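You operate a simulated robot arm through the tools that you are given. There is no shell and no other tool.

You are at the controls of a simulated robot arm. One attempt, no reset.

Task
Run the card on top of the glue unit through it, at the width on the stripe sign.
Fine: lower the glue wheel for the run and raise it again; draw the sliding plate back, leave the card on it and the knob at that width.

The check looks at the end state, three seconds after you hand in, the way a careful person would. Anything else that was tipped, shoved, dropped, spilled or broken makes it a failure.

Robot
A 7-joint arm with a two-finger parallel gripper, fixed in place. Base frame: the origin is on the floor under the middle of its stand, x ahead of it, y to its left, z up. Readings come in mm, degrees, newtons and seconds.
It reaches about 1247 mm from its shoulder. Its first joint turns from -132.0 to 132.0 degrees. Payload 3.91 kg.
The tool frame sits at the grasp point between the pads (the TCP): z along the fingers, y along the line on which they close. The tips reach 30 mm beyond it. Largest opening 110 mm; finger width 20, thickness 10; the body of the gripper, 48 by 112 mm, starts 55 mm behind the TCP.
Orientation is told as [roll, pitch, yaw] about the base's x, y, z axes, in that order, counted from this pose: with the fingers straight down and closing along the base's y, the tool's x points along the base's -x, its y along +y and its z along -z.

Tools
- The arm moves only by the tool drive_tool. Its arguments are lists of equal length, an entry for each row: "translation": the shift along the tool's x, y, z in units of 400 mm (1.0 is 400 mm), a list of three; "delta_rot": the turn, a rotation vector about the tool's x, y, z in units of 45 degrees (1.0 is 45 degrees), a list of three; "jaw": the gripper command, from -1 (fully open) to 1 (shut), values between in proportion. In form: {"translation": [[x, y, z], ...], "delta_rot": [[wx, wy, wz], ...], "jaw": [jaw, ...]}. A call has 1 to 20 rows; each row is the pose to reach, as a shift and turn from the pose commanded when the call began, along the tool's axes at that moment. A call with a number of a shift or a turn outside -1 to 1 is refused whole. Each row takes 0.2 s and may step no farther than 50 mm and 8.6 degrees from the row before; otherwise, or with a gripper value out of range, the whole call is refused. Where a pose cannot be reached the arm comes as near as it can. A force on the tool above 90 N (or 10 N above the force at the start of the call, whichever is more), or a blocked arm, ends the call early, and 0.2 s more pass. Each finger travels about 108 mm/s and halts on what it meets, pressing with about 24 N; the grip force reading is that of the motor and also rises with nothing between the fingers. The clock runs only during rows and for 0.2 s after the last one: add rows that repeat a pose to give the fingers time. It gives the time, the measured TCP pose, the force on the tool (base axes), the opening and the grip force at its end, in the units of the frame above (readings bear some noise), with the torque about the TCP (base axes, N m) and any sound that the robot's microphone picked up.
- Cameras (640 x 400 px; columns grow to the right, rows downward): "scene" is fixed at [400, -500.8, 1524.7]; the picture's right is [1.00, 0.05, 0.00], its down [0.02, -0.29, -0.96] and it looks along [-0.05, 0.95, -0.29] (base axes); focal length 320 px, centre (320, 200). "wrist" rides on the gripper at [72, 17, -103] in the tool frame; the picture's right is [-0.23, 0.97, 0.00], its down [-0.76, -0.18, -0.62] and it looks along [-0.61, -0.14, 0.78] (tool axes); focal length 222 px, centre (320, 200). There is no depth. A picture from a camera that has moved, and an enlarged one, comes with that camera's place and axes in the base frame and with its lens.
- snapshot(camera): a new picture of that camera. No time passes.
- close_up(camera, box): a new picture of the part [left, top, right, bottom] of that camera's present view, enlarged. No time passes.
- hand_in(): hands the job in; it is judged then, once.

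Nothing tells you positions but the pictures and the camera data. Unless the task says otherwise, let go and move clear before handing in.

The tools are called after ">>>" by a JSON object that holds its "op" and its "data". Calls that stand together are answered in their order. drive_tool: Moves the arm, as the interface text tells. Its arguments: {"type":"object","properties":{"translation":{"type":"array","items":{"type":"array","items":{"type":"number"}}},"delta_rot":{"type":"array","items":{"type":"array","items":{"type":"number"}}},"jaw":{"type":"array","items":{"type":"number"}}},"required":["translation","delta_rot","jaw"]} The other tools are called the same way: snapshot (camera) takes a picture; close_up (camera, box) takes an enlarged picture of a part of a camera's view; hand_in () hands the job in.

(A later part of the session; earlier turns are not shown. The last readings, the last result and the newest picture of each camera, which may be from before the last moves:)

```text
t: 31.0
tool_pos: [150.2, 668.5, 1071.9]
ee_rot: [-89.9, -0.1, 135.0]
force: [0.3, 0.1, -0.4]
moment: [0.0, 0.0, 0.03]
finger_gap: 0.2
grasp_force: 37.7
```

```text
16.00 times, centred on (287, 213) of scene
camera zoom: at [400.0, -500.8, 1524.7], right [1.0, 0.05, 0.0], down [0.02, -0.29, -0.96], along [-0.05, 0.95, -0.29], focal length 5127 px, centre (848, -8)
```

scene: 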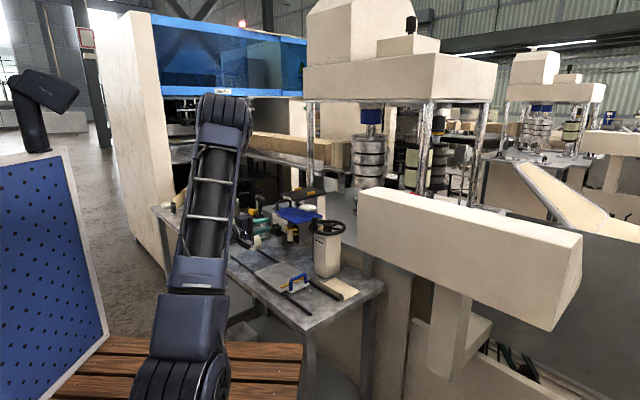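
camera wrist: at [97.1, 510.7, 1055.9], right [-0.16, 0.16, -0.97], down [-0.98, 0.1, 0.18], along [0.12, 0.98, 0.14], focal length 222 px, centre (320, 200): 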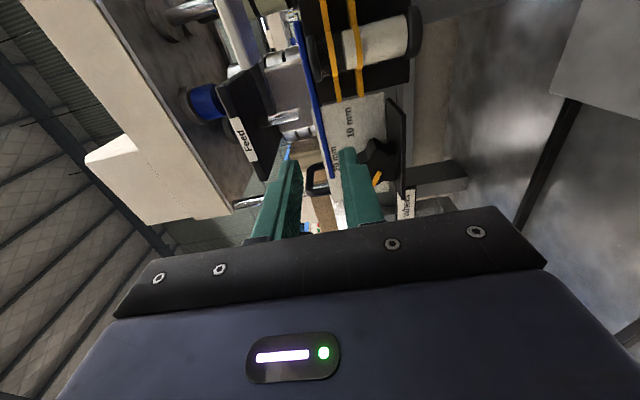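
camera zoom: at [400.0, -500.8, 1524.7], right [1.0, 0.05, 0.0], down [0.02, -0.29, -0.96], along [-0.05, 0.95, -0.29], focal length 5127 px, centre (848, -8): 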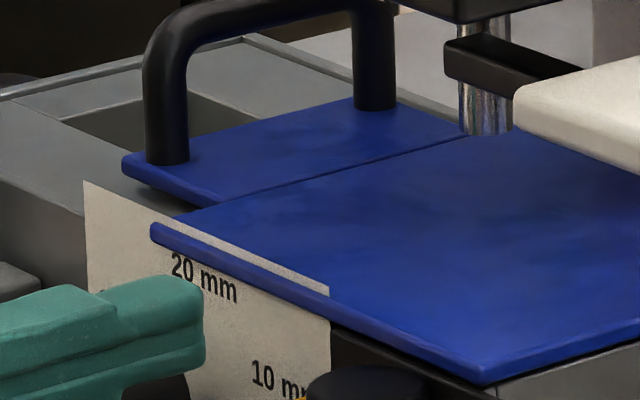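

I need to know whether this blue sheet is loose. The pull slipped off without moving it at all, so I'll do a gentle decisive test: lower finger just under the overhang, raise a few millimetres, and watch the force.

>>> {"op": "drive_tool", "data": {"translation": [[0, 0, 0], [0, 0, 0.025], [0, 0, 0.05], [0, 0, 0.075], [0, 0, 0.075], [0, 0, 0.075]], "delta_rot": [[0, 0, 0], [0, 0, 0], [0, 0, 0], [0, 0, 0], [0, 0, 0], [0, 0, 0]], "jaw": [0.527, 0.527, 0.527, 0.527, 0.78, 0.78]}}

>>> {"op": "drive_tool", "data": {"translation": [[0, -0.005, 0], [0, -0.01, 0], [0, -0.015, 0]], "delta_rot": [[0, 0, 0], [0, 0, 0], [0, 0, 0]], "jaw": [0.78, 0.78, 0.78]}}

>>> {"op": "close_up", "data": {"camera": "scene", "box": [272, 205, 306, 227]}}

>>> {"op": "close_up", "data": {"camera": "wrist", "box": [280, 90, 360, 200]}}

```text
t: 32.4
tool_pos: [172.7, 689.8, 1072.1]
ee_rot: [-90.0, 0.0, 134.9]
force: [-0.3, 0.5, 0.2]
moment: [0.0, 0.02, -0.02]
finger_gap: 12.3
grasp_force: 0.0
```

```text
t: 33.2
tool_pos: [171.1, 690.4, 1078.0]
ee_rot: [-89.8, 0.0, 135.1]
force: [-3.1, 1.7, -11.3]
moment: [-0.07, 0.32, 0.09]
finger_gap: 17.2
grasp_force: 5.6
```

```text
16.00 times, centred on (289, 216) of scene
camera zoom: at [400.0, -500.8, 1524.7], right [1.0, 0.05, 0.0], down [0.02, -0.29, -0.96], along [-0.05, 0.95, -0.29], focal length 5127 px, centre (816, -56)
```

zoom: 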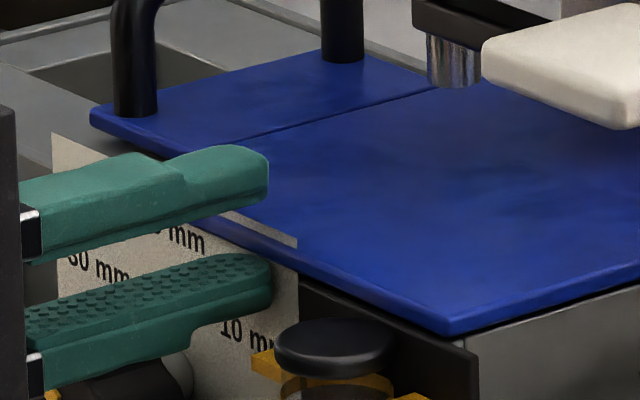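

```text
3.64 times, centred on (320, 145) of wrist
camera zoom: at [150.0, 565.1, 1061.8], right [-0.16, 0.16, -0.97], down [-0.98, 0.1, 0.18], along [0.12, 0.98, 0.14], focal length 808 px, centre (320, 400)
```

zoom: 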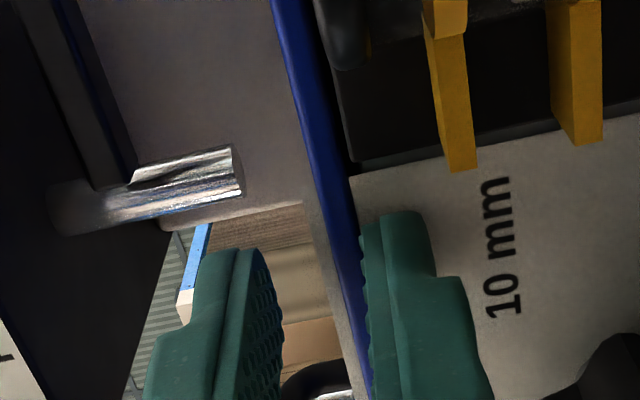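

The sheet resisted 11 N without lifting, so it's a fixed cover and not the card. I'll release it, back out, and look at the unit from above to find the actual card.

>>> {"op": "drive_tool", "data": {"translation": [[0, 0.015, 0], [0, 0.015, 0], [0, 0.015, -0.1], [0, 0.015, -0.2]], "delta_rot": [[0, 0, 0], [0, 0, 0], [0, 0, 0], [0, 0, 0]], "jaw": [0.6, 0.527, 0.527, 0.527]}}

>>> {"op": "drive_tool", "data": {"translation": [[0, 0, -0.1], [0, -0.1, -0.15], [0, -0.2, -0.2], [0, -0.3, -0.2], [0, -0.4, -0.2], [0, -0.5, -0.2]], "delta_rot": [[0, 0, 0], [0, 0, 0], [0, 0, 0], [0, 0, 0], [0, 0, 0], [0, 0, 0]], "jaw": [0.527, 0.3, 0, -0.3, -0.6, -1]}}

>>> {"op": "snapshot", "data": {"camera": "wrist"}}

>>> {"op": "snapshot", "data": {"camera": "scene"}}

```text
t: 34.2
tool_pos: [114.6, 634.1, 1072.3]
ee_rot: [-90.1, 0.0, 135.0]
force: [0.7, 0.2, -0.3]
moment: [0.0, -0.01, 0.01]
finger_gap: 26.1
grasp_force: 0.0
```

```text
t: 35.6
tool_pos: [59.7, 576.3, 1274.4]
ee_rot: [-89.9, 0.1, 135.1]
force: [-1.2, 1.1, 0.0]
moment: [0.04, -0.01, 0.0]
finger_gap: 110.0
grasp_force: 0.0
```

```text
taken
camera wrist: at [37.5, 451.3, 1258.4], right [-0.16, 0.16, -0.97], down [-0.98, 0.1, 0.18], along [0.12, 0.98, 0.14], focal length 222 px, centre (320, 200)
```

wrist: 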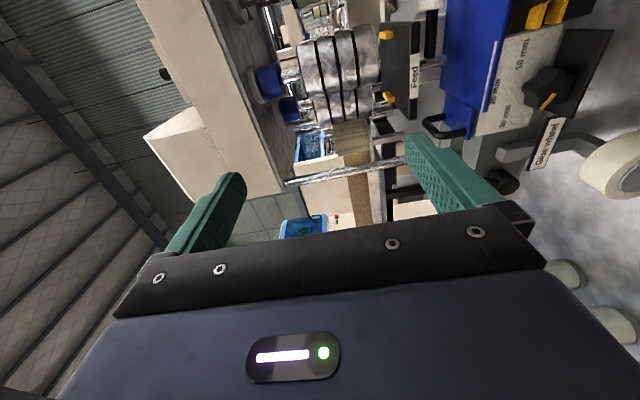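

```text
taken
```

scene: 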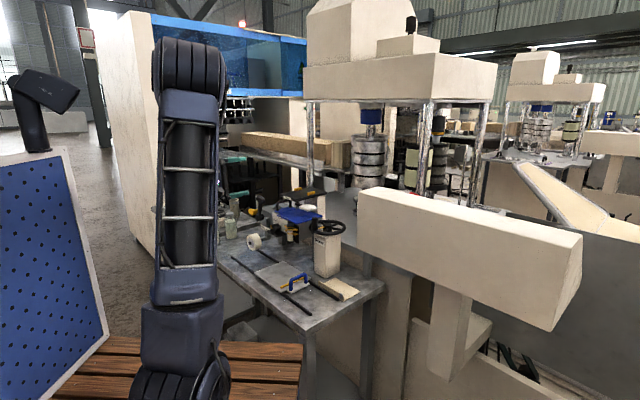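

>>> {"op": "close_up", "data": {"camera": "wrist", "box": [360, 0, 560, 160]}}

>>> {"op": "close_up", "data": {"camera": "wrist", "box": [370, 20, 470, 110]}}

>>> {"op": "close_up", "data": {"camera": "scene", "box": [230, 185, 350, 300]}}

>>> {"op": "close_up", "data": {"camera": "scene", "box": [315, 275, 365, 310]}}

```text
2.50 times, centred on (460, 80) of wrist
camera zoom: at [37.5, 451.3, 1258.4], right [-0.16, 0.16, -0.97], down [-0.98, 0.1, 0.18], along [0.12, 0.98, 0.14], focal length 555 px, centre (-30, 500)
```

zoom: 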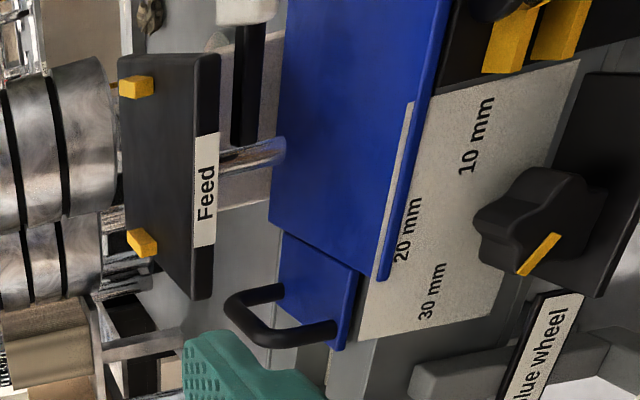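

```text
4.44 times, centred on (420, 65) of wrist
camera zoom: at [37.5, 451.3, 1258.4], right [-0.16, 0.16, -0.97], down [-0.98, 0.1, 0.18], along [0.12, 0.98, 0.14], focal length 987 px, centre (-124, 800)
```

zoom: 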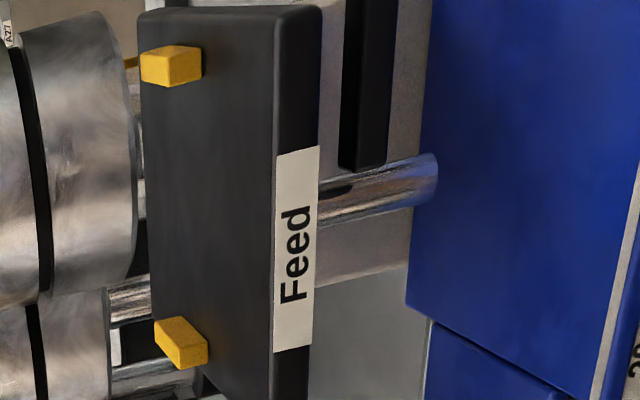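

```text
3.48 times, centred on (290, 242) of scene
camera zoom: at [400.0, -500.8, 1524.7], right [1.0, 0.05, 0.0], down [0.02, -0.29, -0.96], along [-0.05, 0.95, -0.29], focal length 1114 px, centre (424, 52)
```

zoom: 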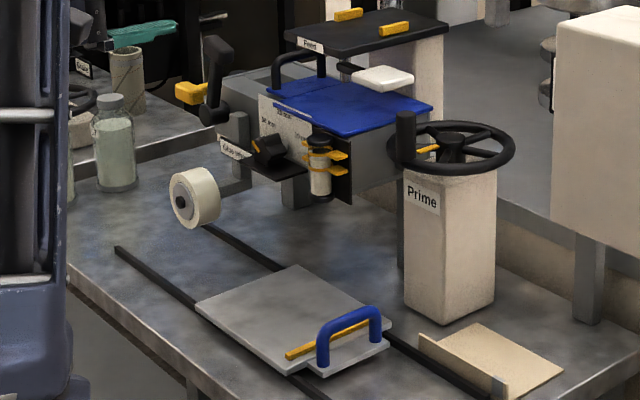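

```text
11.43 times, centred on (340, 292) of scene
camera zoom: at [400.0, -500.8, 1524.7], right [1.0, 0.05, 0.0], down [0.02, -0.29, -0.96], along [-0.05, 0.95, -0.29], focal length 3662 px, centre (91, -857)
```

zoom: 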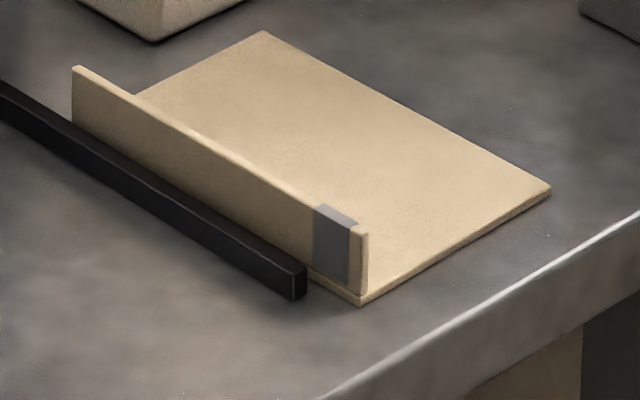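

From this side the layout is clearer. I'll zoom further into the area under the Feed plate, the white pad and the lid for anything that could be the card.

>>> {"op": "close_up", "data": {"camera": "wrist", "box": [420, 0, 480, 70]}}

>>> {"op": "close_up", "data": {"camera": "wrist", "box": [420, 50, 500, 150]}}

>>> {"op": "close_up", "data": {"camera": "scene", "box": [294, 186, 330, 216]}}

>>> {"op": "close_up", "data": {"camera": "scene", "box": [155, 185, 265, 245]}}

```text
5.71 times, centred on (450, 35) of wrist
camera zoom: at [37.5, 451.3, 1258.4], right [-0.16, 0.16, -0.97], down [-0.98, 0.1, 0.18], along [0.12, 0.98, 0.14], focal length 1269 px, centre (-423, 1143)
```

zoom: 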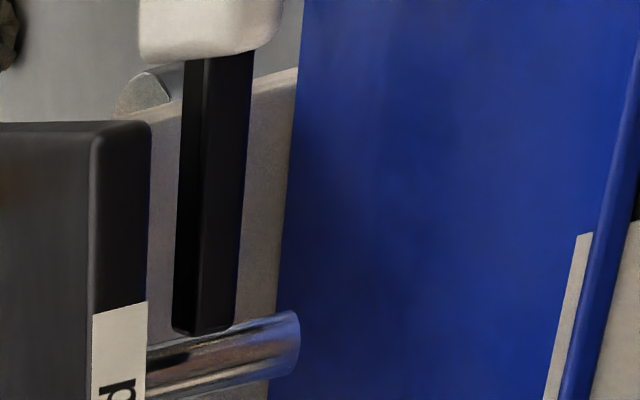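

```text
4.00 times, centred on (460, 100) of wrist
camera zoom: at [37.5, 451.3, 1258.4], right [-0.16, 0.16, -0.97], down [-0.98, 0.1, 0.18], along [0.12, 0.98, 0.14], focal length 888 px, centre (-240, 600)
```

zoom: 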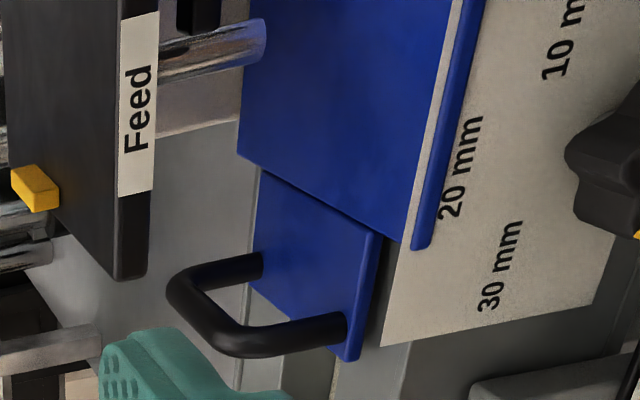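

```text
13.33 times, centred on (312, 201) of scene
camera zoom: at [400.0, -500.8, 1524.7], right [1.0, 0.05, 0.0], down [0.02, -0.29, -0.96], along [-0.05, 0.95, -0.29], focal length 4272 px, centre (427, 187)
```

zoom: 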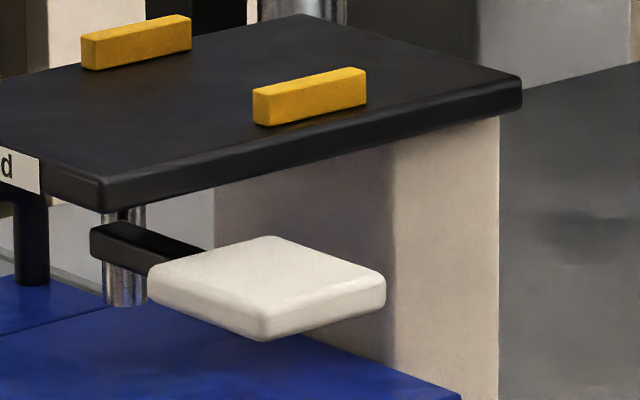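

```text
5.82 times, centred on (210, 215) of scene
camera zoom: at [400.0, -500.8, 1524.7], right [1.0, 0.05, 0.0], down [0.02, -0.29, -0.96], along [-0.05, 0.95, -0.29], focal length 1864 px, centre (960, 113)
```

zoom: 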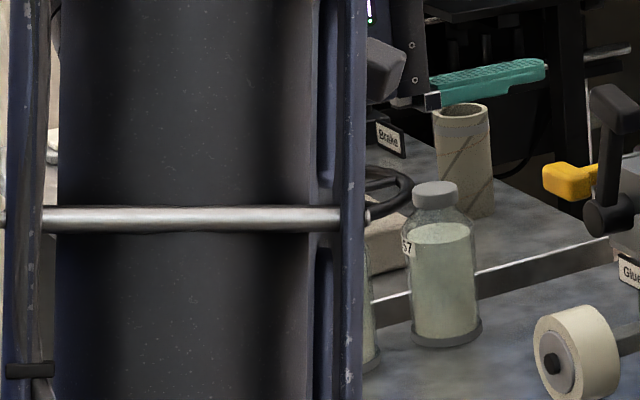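

I'll re-take the exact same zoom as before the lift test, to see whether the blue sheet shifted at all.

>>> {"op": "close_up", "data": {"camera": "scene", "box": [274, 209, 302, 227]}}

>>> {"op": "close_up", "data": {"camera": "scene", "box": [290, 212, 324, 232]}}

```text
16.00 times, centred on (288, 218) of scene
camera zoom: at [400.0, -500.8, 1524.7], right [1.0, 0.05, 0.0], down [0.02, -0.29, -0.96], along [-0.05, 0.95, -0.29], focal length 5127 px, centre (832, -88)
```

zoom: 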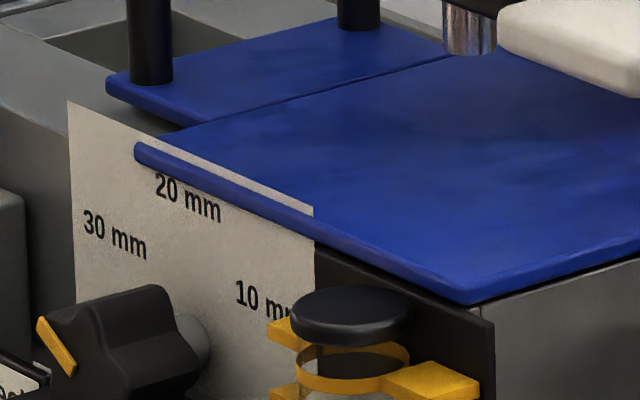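

```text
16.00 times, centred on (307, 222) of scene
camera zoom: at [400.0, -500.8, 1524.7], right [1.0, 0.05, 0.0], down [0.02, -0.29, -0.96], along [-0.05, 0.95, -0.29], focal length 5127 px, centre (528, -152)
```

zoom: 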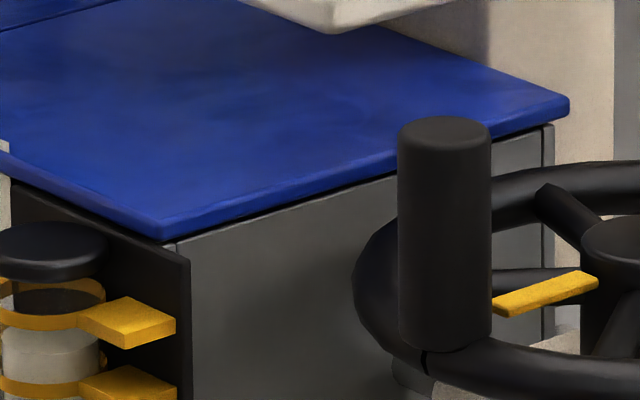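

The blue sheet hasn't moved at all, so it's a fixed cover, and the knob pointer reads 30 mm. I need a clean top view of the rest of the unit, so I'll roll level and point the gripper down from a safe height.

>>> {"op": "drive_tool", "data": {"translation": [[0, 0, -0.02], [0, 0, -0.04], [0, 0, -0.06], [0, 0, -0.08], [0, 0, -0.1], [0, 0, -0.1]], "delta_rot": [[0, 0, 0.1667], [0, 0, 0.333], [0, 0, 0.5], [0, 0, 0.667], [0, 0, 0.8333], [0, 0, 1.0]], "jaw": [-1, -1, -1, -1, -1, -1]}}

>>> {"op": "drive_tool", "data": {"translation": [[0, 0, 0], [0, 0, 0], [0, 0, 0], [0, 0, 0], [0, 0, 0], [0, 0, 0]], "delta_rot": [[0, 0, 0.1667], [0, 0, 0.333], [0, 0, 0.5], [0, 0, 0.667], [0, 0, 0.8333], [0, 0, 1.0]], "jaw": [-1, -1, -1, -1, -1, -1]}}

>>> {"op": "drive_tool", "data": {"translation": [[0, 0, 0], [0, 0, 0], [0, 0, 0], [0, 0, 0], [0, 0, 0], [0, 0, 0]], "delta_rot": [[0, 0.1667, 0], [0, 0.333, 0], [0, 0.5, 0], [0, 0.667, 0], [0, 0.8333, 0], [0, 1.0, 0]], "jaw": [-1, -1, -1, -1, -1, -1]}}

>>> {"op": "drive_tool", "data": {"translation": [[0, 0, 0], [0, 0, 0], [0, 0, 0], [0, 0, 0], [0, 0, 0], [0, 0, 0]], "delta_rot": [[0, 0.1667, 0], [0, 0.333, 0], [0, 0.5, 0], [0, 0.667, 0], [0, 0.8333, 0], [0, 1.0, 0]], "jaw": [-1, -1, -1, -1, -1, -1]}}

>>> {"op": "snapshot", "data": {"camera": "wrist"}}

>>> {"op": "snapshot", "data": {"camera": "scene"}}

```text
t: 37.0
tool_pos: [30.9, 546.7, 1272.5]
ee_rot: [-90.0, -45.1, 135.0]
force: [0.6, 0.1, 0.8]
moment: [0.01, -0.02, 0.0]
finger_gap: 110.1
grasp_force: 0.1
```

```text
t: 38.4
tool_pos: [31.5, 547.2, 1273.3]
ee_rot: [106.4, -89.8, -61.6]
force: [0.0, -0.3, -1.2]
moment: [0.01, -0.01, 0.0]
finger_gap: 109.9
grasp_force: 0.0
```

```text
t: 39.8
tool_pos: [30.5, 547.6, 1272.1]
ee_rot: [0.0, -44.9, 45.0]
force: [-1.0, 0.4, 0.4]
moment: [0.01, 0.0, -0.02]
finger_gap: 110.1
grasp_force: 0.1
```

```text
t: 41.2
tool_pos: [29.8, 547.4, 1273.0]
ee_rot: [-0.1, 0.2, 45.1]
force: [-0.1, -0.6, -0.2]
moment: [0.04, -0.05, 0.0]
finger_gap: 110.1
grasp_force: 0.1
```

```text
taken
camera wrist: at [-32.9, 507.8, 1377.1], right [-0.53, 0.85, 0.0], down [0.66, 0.41, 0.62], along [0.53, 0.33, -0.78], focal length 222 px, centre (320, 200)
```

wrist: 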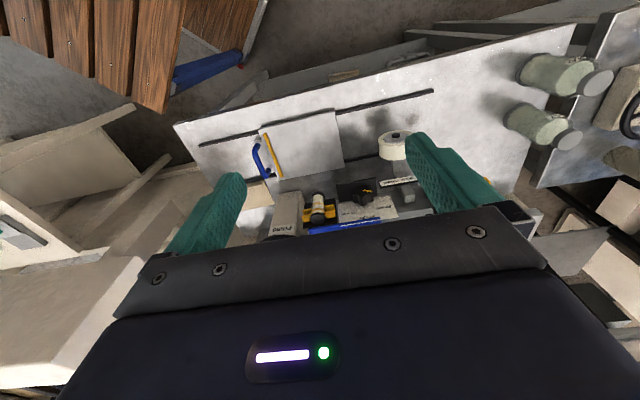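

```text
taken
```

scene: 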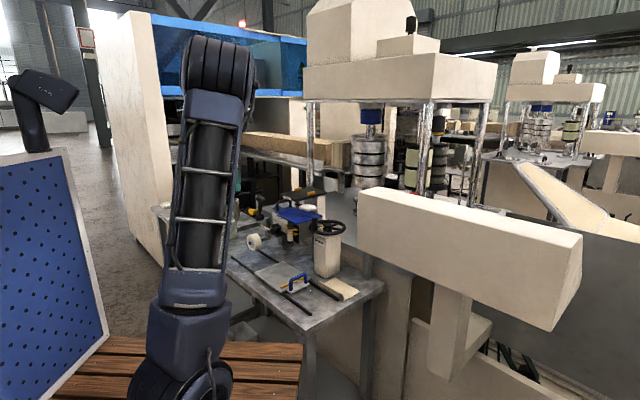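

I'll move up and over the unit to see its top surface directly.

>>> {"op": "drive_tool", "data": {"translation": [[-0.082, 0.029, -0.0446], [-0.164, 0.058, -0.089], [-0.246, 0.0875, -0.134], [-0.328, 0.117, -0.178], [-0.41, 0.146, -0.223], [-0.4925, 0.175, -0.2675]], "delta_rot": [[0, 0, 0], [0, 0, 0], [0, 0, 0], [0, 0, 0], [0, 0, 0], [0, 0, 0]], "jaw": [-1, -1, -1, -1, -1, -1]}}

>>> {"op": "snapshot", "data": {"camera": "wrist"}}

>>> {"op": "close_up", "data": {"camera": "wrist", "box": [230, 40, 470, 200]}}

>>> {"op": "close_up", "data": {"camera": "wrist", "box": [290, 90, 410, 180]}}

```text
t: 42.6
tool_pos: [122.9, 738.7, 1381.3]
ee_rot: [-0.1, -0.2, 45.0]
force: [0.1, 0.3, 0.4]
moment: [0.05, -0.01, 0.03]
finger_gap: 110.0
grasp_force: 0.0
```

```text
taken
camera wrist: at [58.3, 698.2, 1486.4], right [-0.53, 0.85, 0.0], down [0.66, 0.41, 0.62], along [0.53, 0.33, -0.78], focal length 222 px, centre (320, 200)
```

wrist: 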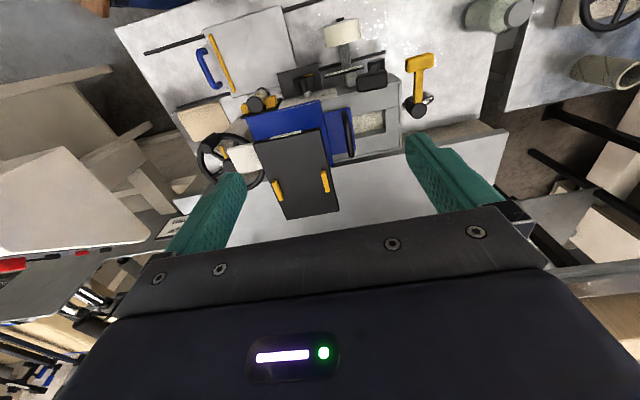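

```text
2.50 times, centred on (350, 120) of wrist
camera zoom: at [58.3, 698.2, 1486.4], right [-0.53, 0.85, 0.0], down [0.66, 0.41, 0.62], along [0.53, 0.33, -0.78], focal length 555 px, centre (245, 400)
```

zoom: 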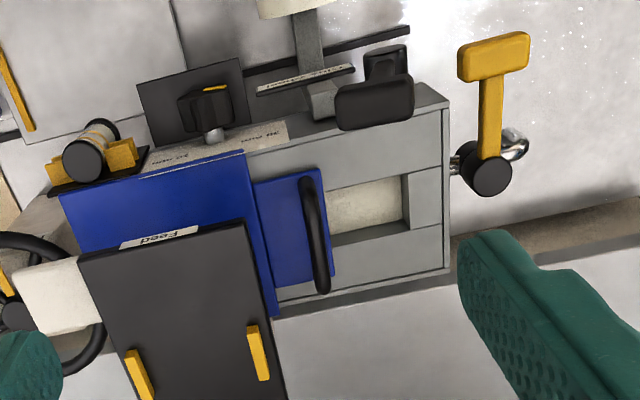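

```text
4.44 times, centred on (350, 135) of wrist
camera zoom: at [58.3, 698.2, 1486.4], right [-0.53, 0.85, 0.0], down [0.66, 0.41, 0.62], along [0.53, 0.33, -0.78], focal length 987 px, centre (187, 489)
```

zoom: 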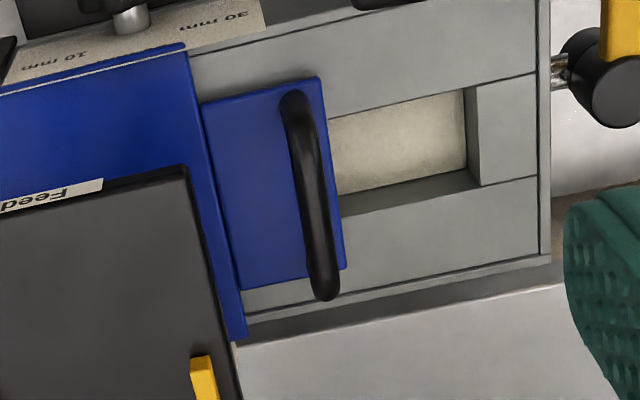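

The top view shows a hopper with a half-open lid, the fixed blue cover and the Feed plate, but no separate loose board. The tan L-shaped piece on the bench, a flat sheet with a turned-up flap, looks like card stock, so I'll examine it and the white pad closely.

>>> {"op": "close_up", "data": {"camera": "wrist", "box": [165, 70, 285, 190]}}

>>> {"op": "close_up", "data": {"camera": "wrist", "box": [100, 0, 340, 140]}}

>>> {"op": "close_up", "data": {"camera": "wrist", "box": [240, 120, 360, 225]}}

>>> {"op": "close_up", "data": {"camera": "wrist", "box": [440, 0, 640, 120]}}

```text
3.33 times, centred on (225, 130) of wrist
camera zoom: at [58.3, 698.2, 1486.4], right [-0.53, 0.85, 0.0], down [0.66, 0.41, 0.62], along [0.53, 0.33, -0.78], focal length 740 px, centre (637, 433)
```

zoom: 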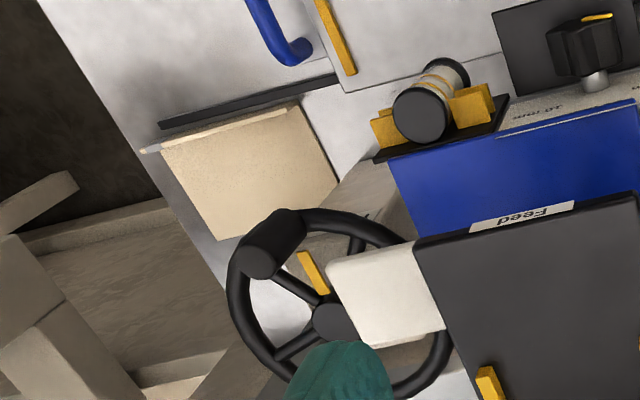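

```text
2.67 times, centred on (220, 70) of wrist
camera zoom: at [58.3, 698.2, 1486.4], right [-0.53, 0.85, 0.0], down [0.66, 0.41, 0.62], along [0.53, 0.33, -0.78], focal length 592 px, centre (587, 547)
```

zoom: 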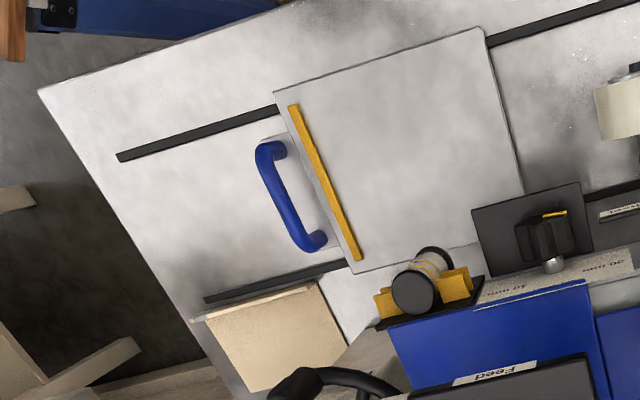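

```text
3.81 times, centred on (300, 172) of wrist
camera zoom: at [58.3, 698.2, 1486.4], right [-0.53, 0.85, 0.0], down [0.66, 0.41, 0.62], along [0.53, 0.33, -0.78], focal length 846 px, centre (396, 305)
```

zoom: 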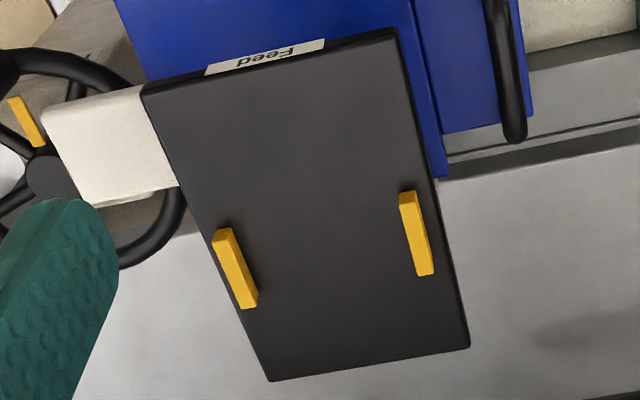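

```text
3.20 times, centred on (540, 60) of wrist
camera zoom: at [58.3, 698.2, 1486.4], right [-0.53, 0.85, 0.0], down [0.66, 0.41, 0.62], along [0.53, 0.33, -0.78], focal length 711 px, centre (-384, 648)
```

zoom: 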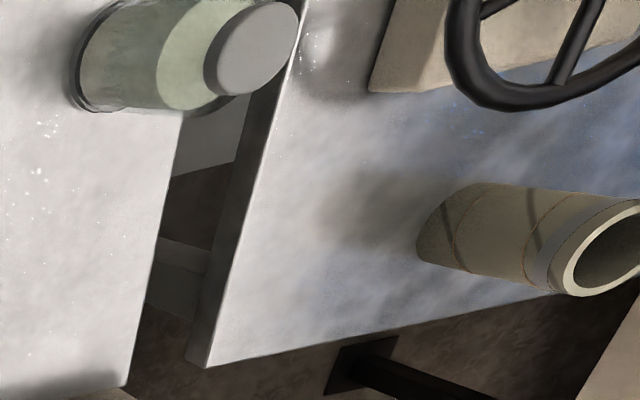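

The white pad is the end of a paddle arm under the Feed plate, and the tan piece is a thin board with a flap standing up along the rail side. I'll check the neighbouring bench and other surfaces for any other card before deciding.

>>> {"op": "close_up", "data": {"camera": "scene", "box": [140, 170, 300, 290]}}

>>> {"op": "close_up", "data": {"camera": "wrist", "box": [480, 0, 640, 200]}}

>>> {"op": "close_up", "data": {"camera": "scene", "box": [300, 100, 460, 220]}}

>>> {"op": "close_up", "data": {"camera": "wrist", "box": [0, 60, 240, 260]}}

```text
3.33 times, centred on (220, 230) of scene
camera zoom: at [400.0, -500.8, 1524.7], right [1.0, 0.05, 0.0], down [0.02, -0.29, -0.96], along [-0.05, 0.95, -0.29], focal length 1068 px, centre (653, 100)
```

zoom: 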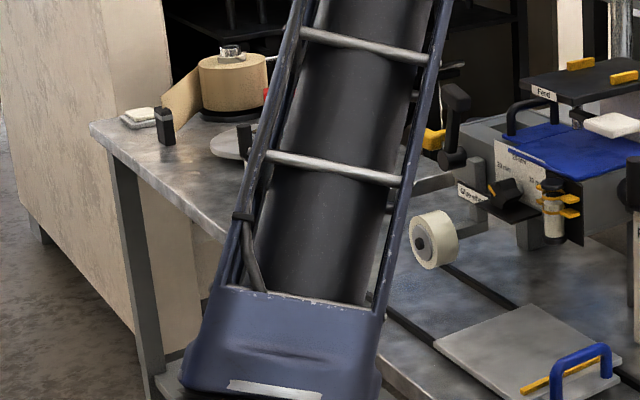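

```text
2.00 times, centred on (560, 100) of wrist
camera zoom: at [58.3, 698.2, 1486.4], right [-0.53, 0.85, 0.0], down [0.66, 0.41, 0.62], along [0.53, 0.33, -0.78], focal length 444 px, centre (-160, 400)
```

zoom: 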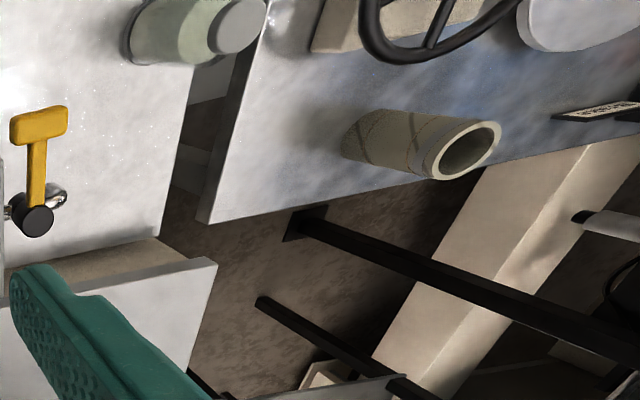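

```text
3.33 times, centred on (380, 160) of scene
camera zoom: at [400.0, -500.8, 1524.7], right [1.0, 0.05, 0.0], down [0.02, -0.29, -0.96], along [-0.05, 0.95, -0.29], focal length 1068 px, centre (120, 333)
```

zoom: 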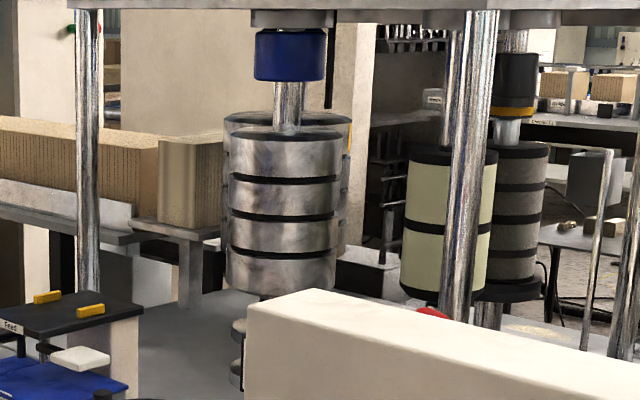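

```text
2.00 times, centred on (120, 160) of wrist
camera zoom: at [58.3, 698.2, 1486.4], right [-0.53, 0.85, 0.0], down [0.66, 0.41, 0.62], along [0.53, 0.33, -0.78], focal length 444 px, centre (720, 280)
```

zoom: 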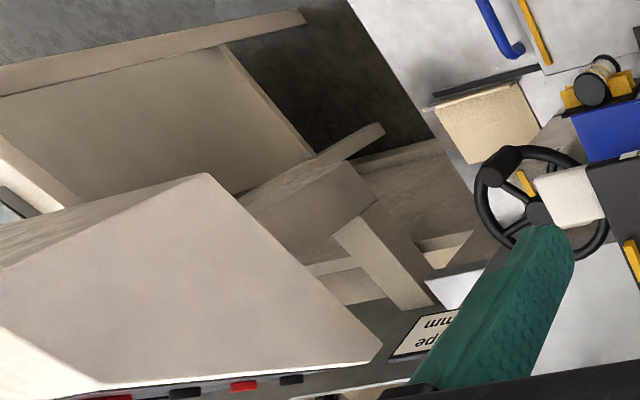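

I want to rule out a card hidden on the far side of the unit before acting. I'll swing the camera around to view the unit from its hopper end, keeping high and clear.

>>> {"op": "drive_tool", "data": {"translation": [[-0.0233, 0.0667, 0.0333], [-0.0467, 0.133, 0.0667], [-0.07, 0.2, 0.1], [-0.0933, 0.267, 0.133], [-0.1167, 0.333, 0.167], [-0.14, 0.4, 0.2]], "delta_rot": [[0, 0, 0.1667], [0, 0, 0.333], [0, 0, 0.5], [0, 0, 0.667], [0, 0, 0.8333], [0, 0, 1.0]], "jaw": [-1, -1, -1, -1, -1, -1]}}

>>> {"op": "drive_tool", "data": {"translation": [[0, 0, 0], [0, 0, 0], [0, 0, 0], [0, 0, 0], [0, 0, 0], [0, 0, 0]], "delta_rot": [[0, 0, 0.1667], [0, 0, 0.333], [0, 0, 0.5], [0, 0, 0.667], [0, 0, 0.8333], [0, 0, 1.0]], "jaw": [-1, -1, -1, -1, -1, -1]}}

>>> {"op": "snapshot", "data": {"camera": "wrist"}}

>>> {"op": "snapshot", "data": {"camera": "scene"}}

```text
t: 44.0
tool_pos: [49.5, 860.6, 1280.3]
ee_rot: [0.1, 0.0, -0.1]
force: [1.2, -0.1, -0.3]
moment: [0.02, 0.0, 0.0]
finger_gap: 110.2
grasp_force: 0.1
out of reach, approached as far as the arm can: row 5, 6
```

```text
t: 45.4
tool_pos: [50.6, 859.5, 1280.0]
ee_rot: [0.0, 0.1, -45.1]
force: [0.1, 0.5, 0.3]
moment: [-0.01, 0.0, 0.0]
finger_gap: 110.2
grasp_force: 0.0
```

```text
taken
camera wrist: at [10.3, 923.0, 1383.7], right [0.85, 0.53, 0.0], down [0.41, -0.67, 0.62], along [0.33, -0.53, -0.78], focal length 222 px, centre (320, 200)
```

wrist: 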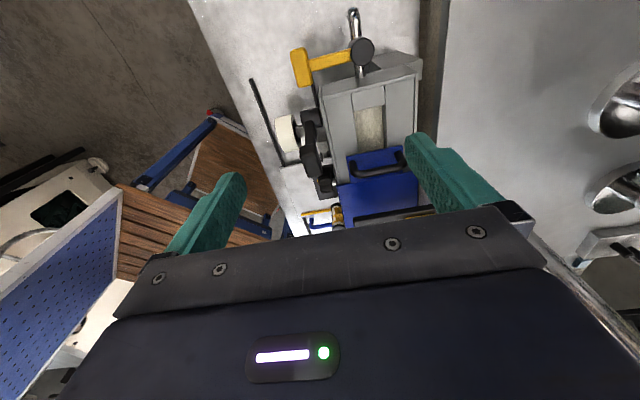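

```text
taken
```

scene: 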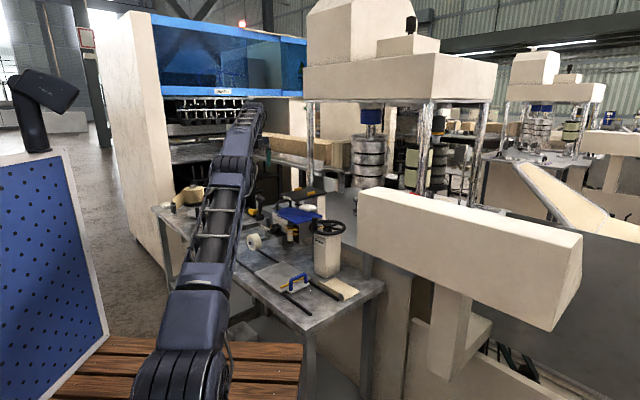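

>>> {"op": "drive_tool", "data": {"translation": [[-0.005, 0.02, 0.03], [-0.01, 0.04, 0.06], [-0.015, 0.06, 0.09], [-0.02, 0.08, 0.12], [-0.02, 0.1, 0.15]], "delta_rot": [[0, -0.1667, 0], [0, -0.333, 0], [0, -0.5, 0], [0, -0.667, 0], [0, -0.8333, 0]], "jaw": [-1, -1, -1, -1, -1]}}

>>> {"op": "snapshot", "data": {"camera": "wrist"}}

>>> {"op": "close_up", "data": {"camera": "wrist", "box": [240, 30, 460, 210]}}

>>> {"op": "close_up", "data": {"camera": "wrist", "box": [300, 110, 400, 210]}}

```text
t: 46.6
tool_pos: [104.7, 783.4, 1229.4]
ee_rot: [1.0, -29.3, -44.9]
force: [-0.6, 2.3, -5.1]
moment: [-0.37, -0.12, -0.14]
finger_gap: 109.8
grasp_force: 0.1
out of reach, approached as far as the arm can: row 1, 2, 3, 4, 5
```

```text
taken
camera wrist: at [34.1, 873.8, 1286.1], right [0.82, 0.56, 0.13], down [0.12, -0.39, 0.91], along [0.56, -0.73, -0.39], focal length 222 px, centre (320, 200)
```

wrist: 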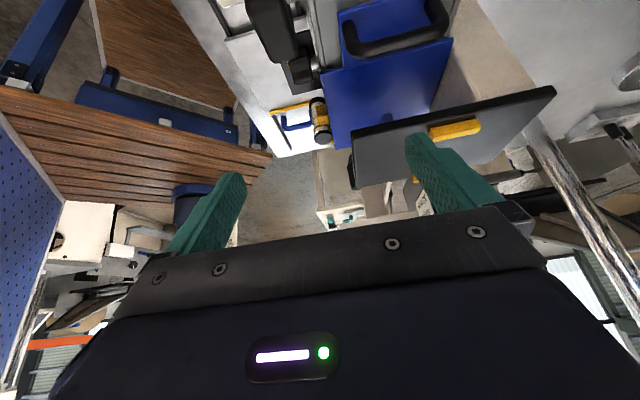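

```text
2.22 times, centred on (350, 120) of wrist
camera zoom: at [34.1, 873.8, 1286.1], right [0.82, 0.56, 0.13], down [0.12, -0.39, 0.91], along [0.56, -0.73, -0.39], focal length 494 px, centre (253, 378)
```

zoom: 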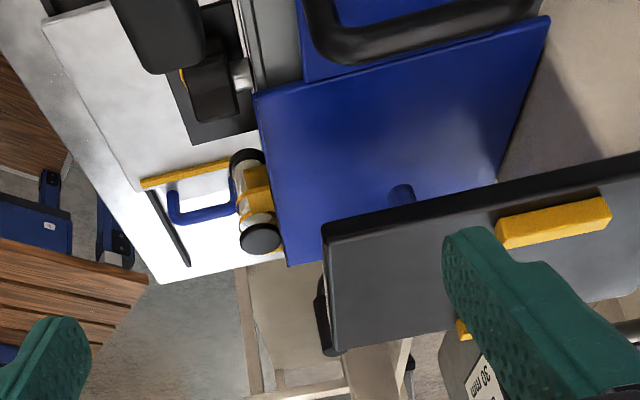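

```text
4.00 times, centred on (350, 160) of wrist
camera zoom: at [34.1, 873.8, 1286.1], right [0.82, 0.56, 0.13], down [0.12, -0.39, 0.91], along [0.56, -0.73, -0.39], focal length 888 px, centre (200, 360)
```

zoom: 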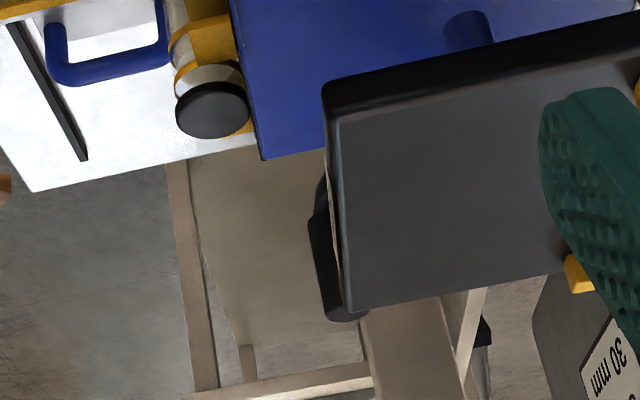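

The arm drifted from the target again, out of its reach envelope, and reads a slight force. I'll check where it is before anything else.

>>> {"op": "snapshot", "data": {"camera": "scene"}}

>>> {"op": "close_up", "data": {"camera": "scene", "box": [190, 100, 340, 250]}}

>>> {"op": "drive_tool", "data": {"translation": [[0, 0, 0]], "delta_rot": [[0, 0, 0]], "jaw": [-1]}}

```text
taken
```

scene: 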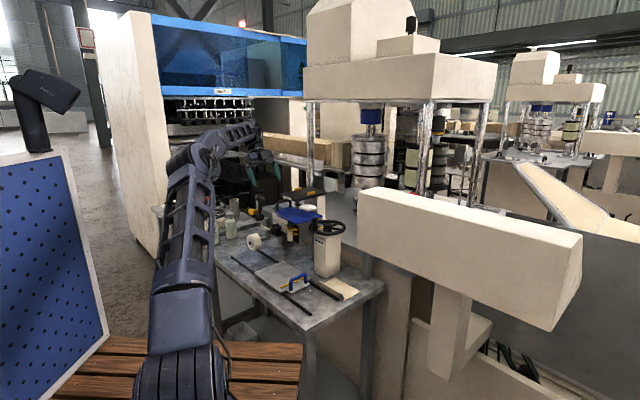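

```text
2.67 times, centred on (265, 175) of scene
camera zoom: at [400.0, -500.8, 1524.7], right [1.0, 0.05, 0.0], down [0.02, -0.29, -0.96], along [-0.05, 0.95, -0.29], focal length 854 px, centre (467, 267)
```

zoom: 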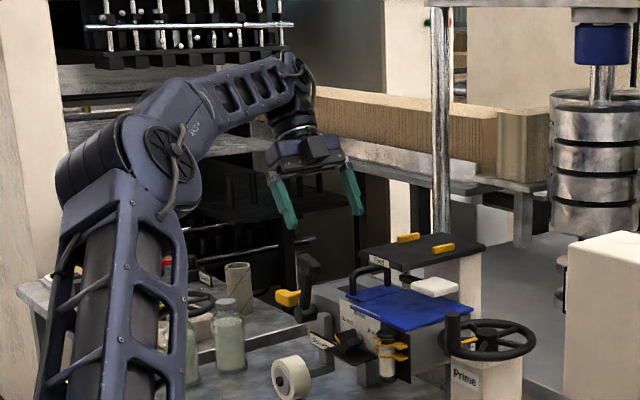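

```text
t: 47.0
tool_pos: [107.2, 780.2, 1232.9]
ee_rot: [1.3, -29.2, -45.2]
force: [0.1, 0.6, -0.4]
moment: [0.01, 0.01, 0.02]
finger_gap: 110.2
grasp_force: 0.1
```

No contact, so that reading was just settling. From here I can zoom on the sheet's hopper-side edge and on the rod.

>>> {"op": "close_up", "data": {"camera": "wrist", "box": [300, 0, 460, 110]}}

>>> {"op": "close_up", "data": {"camera": "wrist", "box": [340, 60, 420, 140]}}

>>> {"op": "snapshot", "data": {"camera": "wrist"}}

```text
3.64 times, centred on (380, 55) of wrist
camera zoom: at [37.0, 871.1, 1289.1], right [0.82, 0.55, 0.13], down [0.12, -0.39, 0.91], along [0.56, -0.74, -0.39], focal length 808 px, centre (102, 727)
```

zoom: 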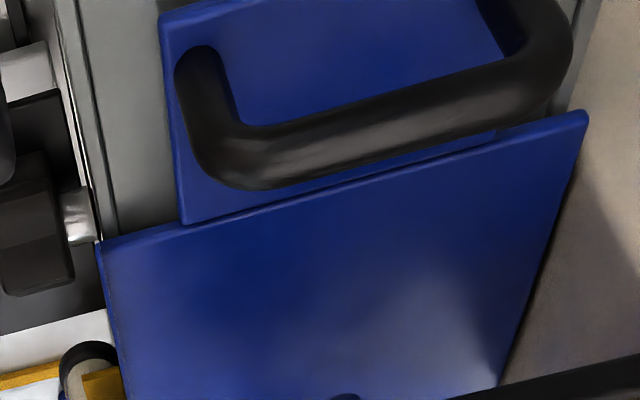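

```text
5.00 times, centred on (380, 100) of wrist
camera zoom: at [37.0, 871.1, 1289.1], right [0.82, 0.55, 0.13], down [0.12, -0.39, 0.91], along [0.56, -0.74, -0.39], focal length 1111 px, centre (20, 700)
```

zoom: 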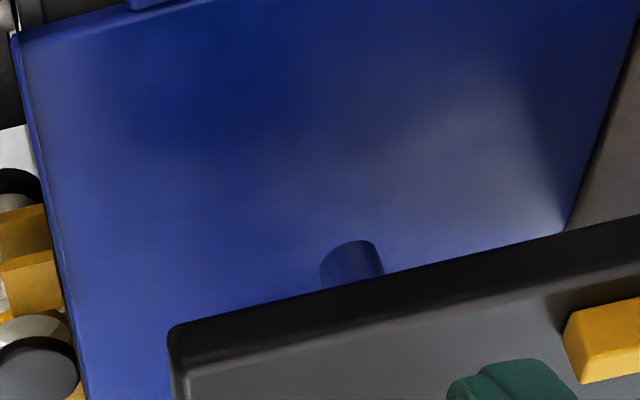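

```text
taken
camera wrist: at [37.0, 871.1, 1289.1], right [0.82, 0.55, 0.13], down [0.12, -0.39, 0.91], along [0.56, -0.74, -0.39], focal length 222 px, centre (320, 200)
```

wrist: 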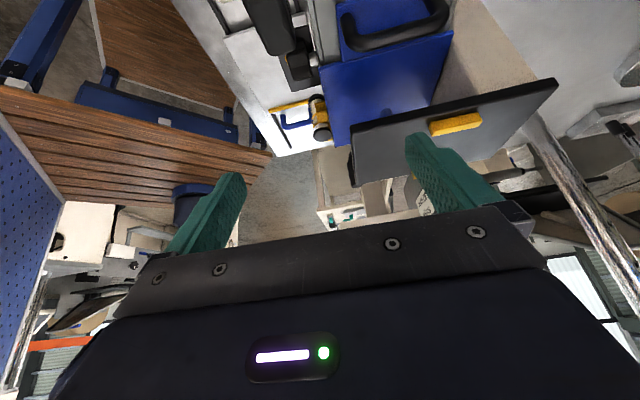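

The blue sheet is static: it didn't move under a firm pull or an 11 N lift. The only loose card-like piece on this glue station is the tan board with the turned-up flap. I'll return to the rail-aligned pose and take a close look at it.

>>> {"op": "drive_tool", "data": {"translation": [[0, 0, -0.03], [0, 0, -0.06], [0, 0, -0.09], [0, 0, -0.12], [0, 0, -0.15]], "delta_rot": [[0, 0.13, 0], [0, 0.26, 0], [0, 0.39, 0], [0, 0.52, 0], [0, 0.65, 0]], "jaw": [-1, -1, -1, -1, -1]}}

>>> {"op": "snapshot", "data": {"camera": "scene"}}

```text
t: 48.2
tool_pos: [82.7, 801.2, 1284.0]
ee_rot: [1.1, 0.0, -44.5]
force: [-1.1, -0.1, -0.1]
moment: [-0.03, -0.07, -0.02]
finger_gap: 110.0
grasp_force: 0.0
```

```text
taken
```

scene: 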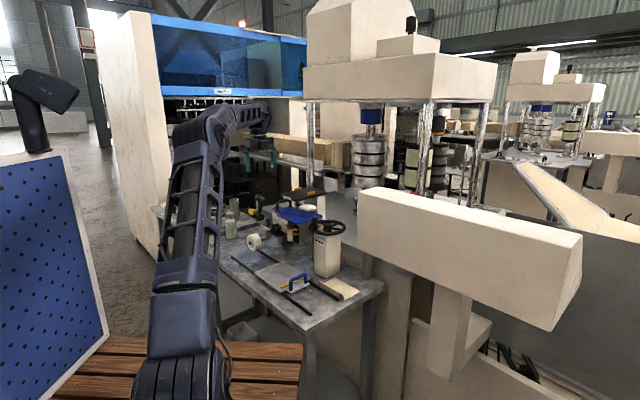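

>>> {"op": "drive_tool", "data": {"translation": [[-0.093, -0.0255, 0], [-0.187, -0.051, 0], [-0.28, -0.0765, 0], [-0.373, -0.102, 0], [-0.467, -0.1275, 0], [-0.56, -0.153, 0]], "delta_rot": [[0, 0, -0.1667], [0, 0, -0.333], [0, 0, -0.5], [0, 0, -0.667], [0, 0, -0.8333], [0, 0, -0.99]], "jaw": [-1, -1, -1, -1, -1, -1]}}

>>> {"op": "drive_tool", "data": {"translation": [[-0.04, -0.04, 0.03], [-0.08, -0.08, 0.06], [-0.12, -0.12, 0.09], [-0.16, -0.16, 0.12], [-0.2, -0.2, 0.15], [-0.24, -0.24, 0.18]], "delta_rot": [[0, 0, -0.1667], [0, 0, -0.333], [0, 0, -0.5], [0, 0, -0.667], [0, 0, -0.8333], [0, 0, -1.0]], "jaw": [-1, -1, -1, -1, -1, -1]}}

>>> {"op": "snapshot", "data": {"camera": "wrist"}}

>>> {"op": "snapshot", "data": {"camera": "scene"}}

```text
t: 49.6
tool_pos: [201.2, 599.2, 1280.2]
ee_rot: [0.7, -0.8, 0.1]
force: [0.5, 0.1, -1.3]
moment: [-0.04, -0.05, 0.01]
finger_gap: 110.1
grasp_force: 0.1
```

```text
t: 51.0
tool_pos: [295.8, 507.2, 1211.2]
ee_rot: [0.1, -1.1, 45.1]
force: [-0.6, 0.3, -0.5]
moment: [-0.02, -0.01, 0.02]
finger_gap: 109.7
grasp_force: 0.1
```

```text
taken
camera wrist: at [232.3, 467.0, 1313.3], right [-0.53, 0.85, 0.0], down [0.65, 0.41, 0.64], along [0.54, 0.34, -0.77], focal length 222 px, centre (320, 200)
```

wrist: 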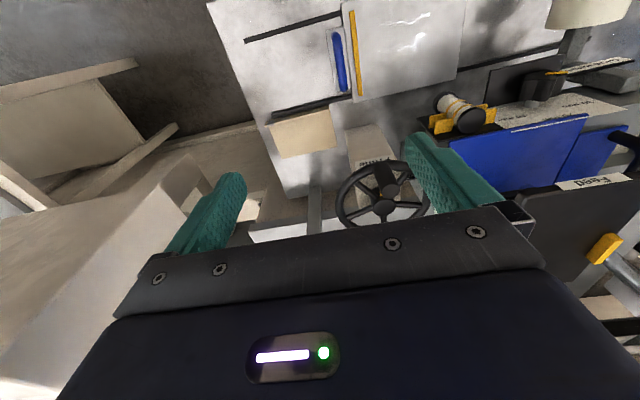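

```text
taken
```

scene: 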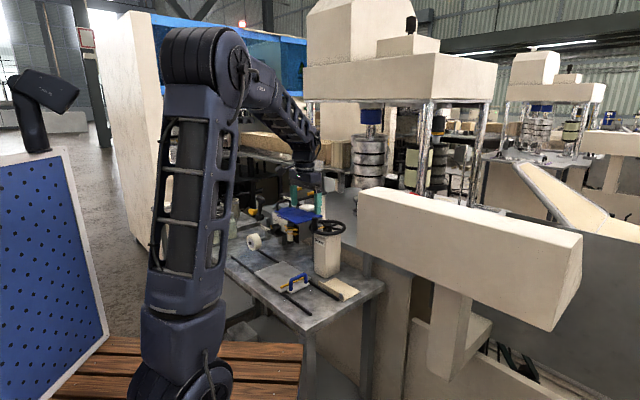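

>>> {"op": "close_up", "data": {"camera": "wrist", "box": [250, 90, 370, 170]}}

>>> {"op": "close_up", "data": {"camera": "wrist", "box": [330, 0, 480, 110]}}

>>> {"op": "close_up", "data": {"camera": "wrist", "box": [400, 60, 640, 260]}}

>>> {"op": "close_up", "data": {"camera": "scene", "box": [230, 180, 370, 310]}}

```text
5.00 times, centred on (310, 130) of wrist
camera zoom: at [232.3, 467.0, 1313.3], right [-0.53, 0.85, 0.0], down [0.65, 0.41, 0.64], along [0.54, 0.34, -0.77], focal length 1111 px, centre (370, 550)
```

zoom: 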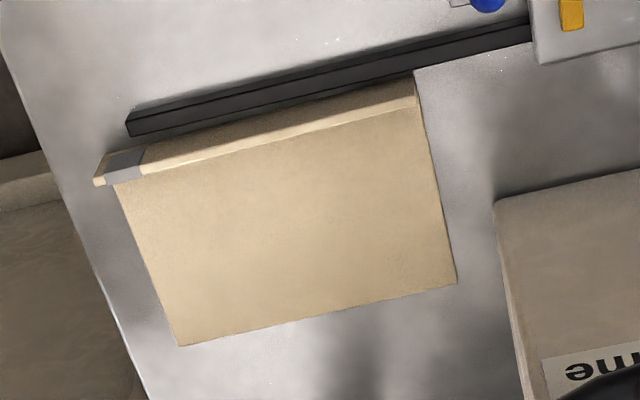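

```text
3.64 times, centred on (405, 55) of wrist
camera zoom: at [232.3, 467.0, 1313.3], right [-0.53, 0.85, 0.0], down [0.65, 0.41, 0.64], along [0.54, 0.34, -0.77], focal length 808 px, centre (11, 727)
```

zoom: 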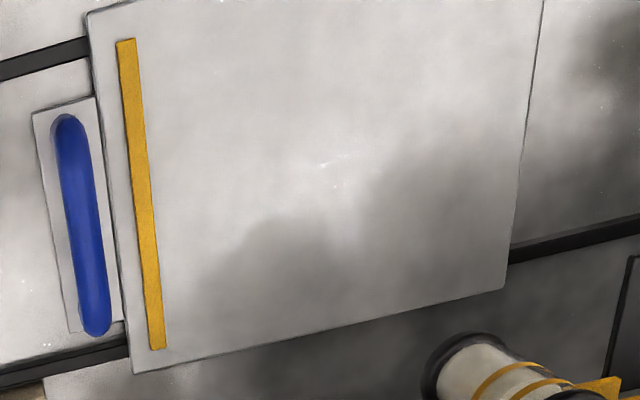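

```text
2.00 times, centred on (520, 160) of wrist
camera zoom: at [232.3, 467.0, 1313.3], right [-0.53, 0.85, 0.0], down [0.65, 0.41, 0.64], along [0.54, 0.34, -0.77], focal length 444 px, centre (-80, 280)
```

zoom: 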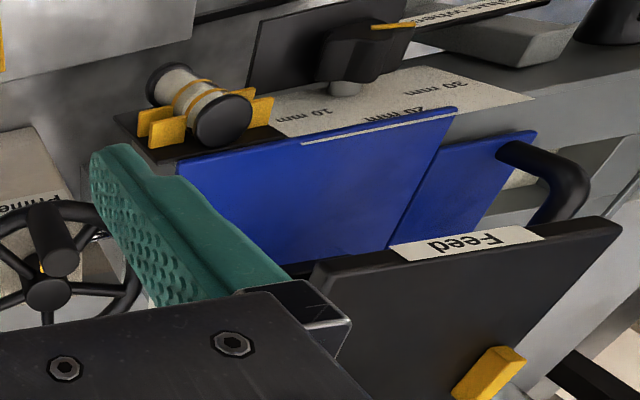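

```text
3.08 times, centred on (300, 245) of scene
camera zoom: at [400.0, -500.8, 1524.7], right [1.0, 0.05, 0.0], down [0.02, -0.29, -0.96], along [-0.05, 0.95, -0.29], focal length 986 px, centre (382, 62)
```

zoom: 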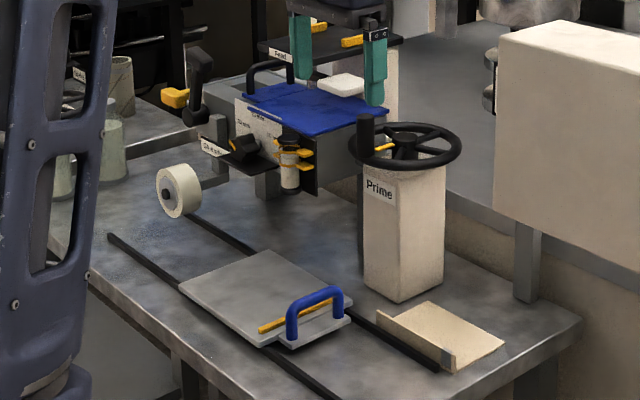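

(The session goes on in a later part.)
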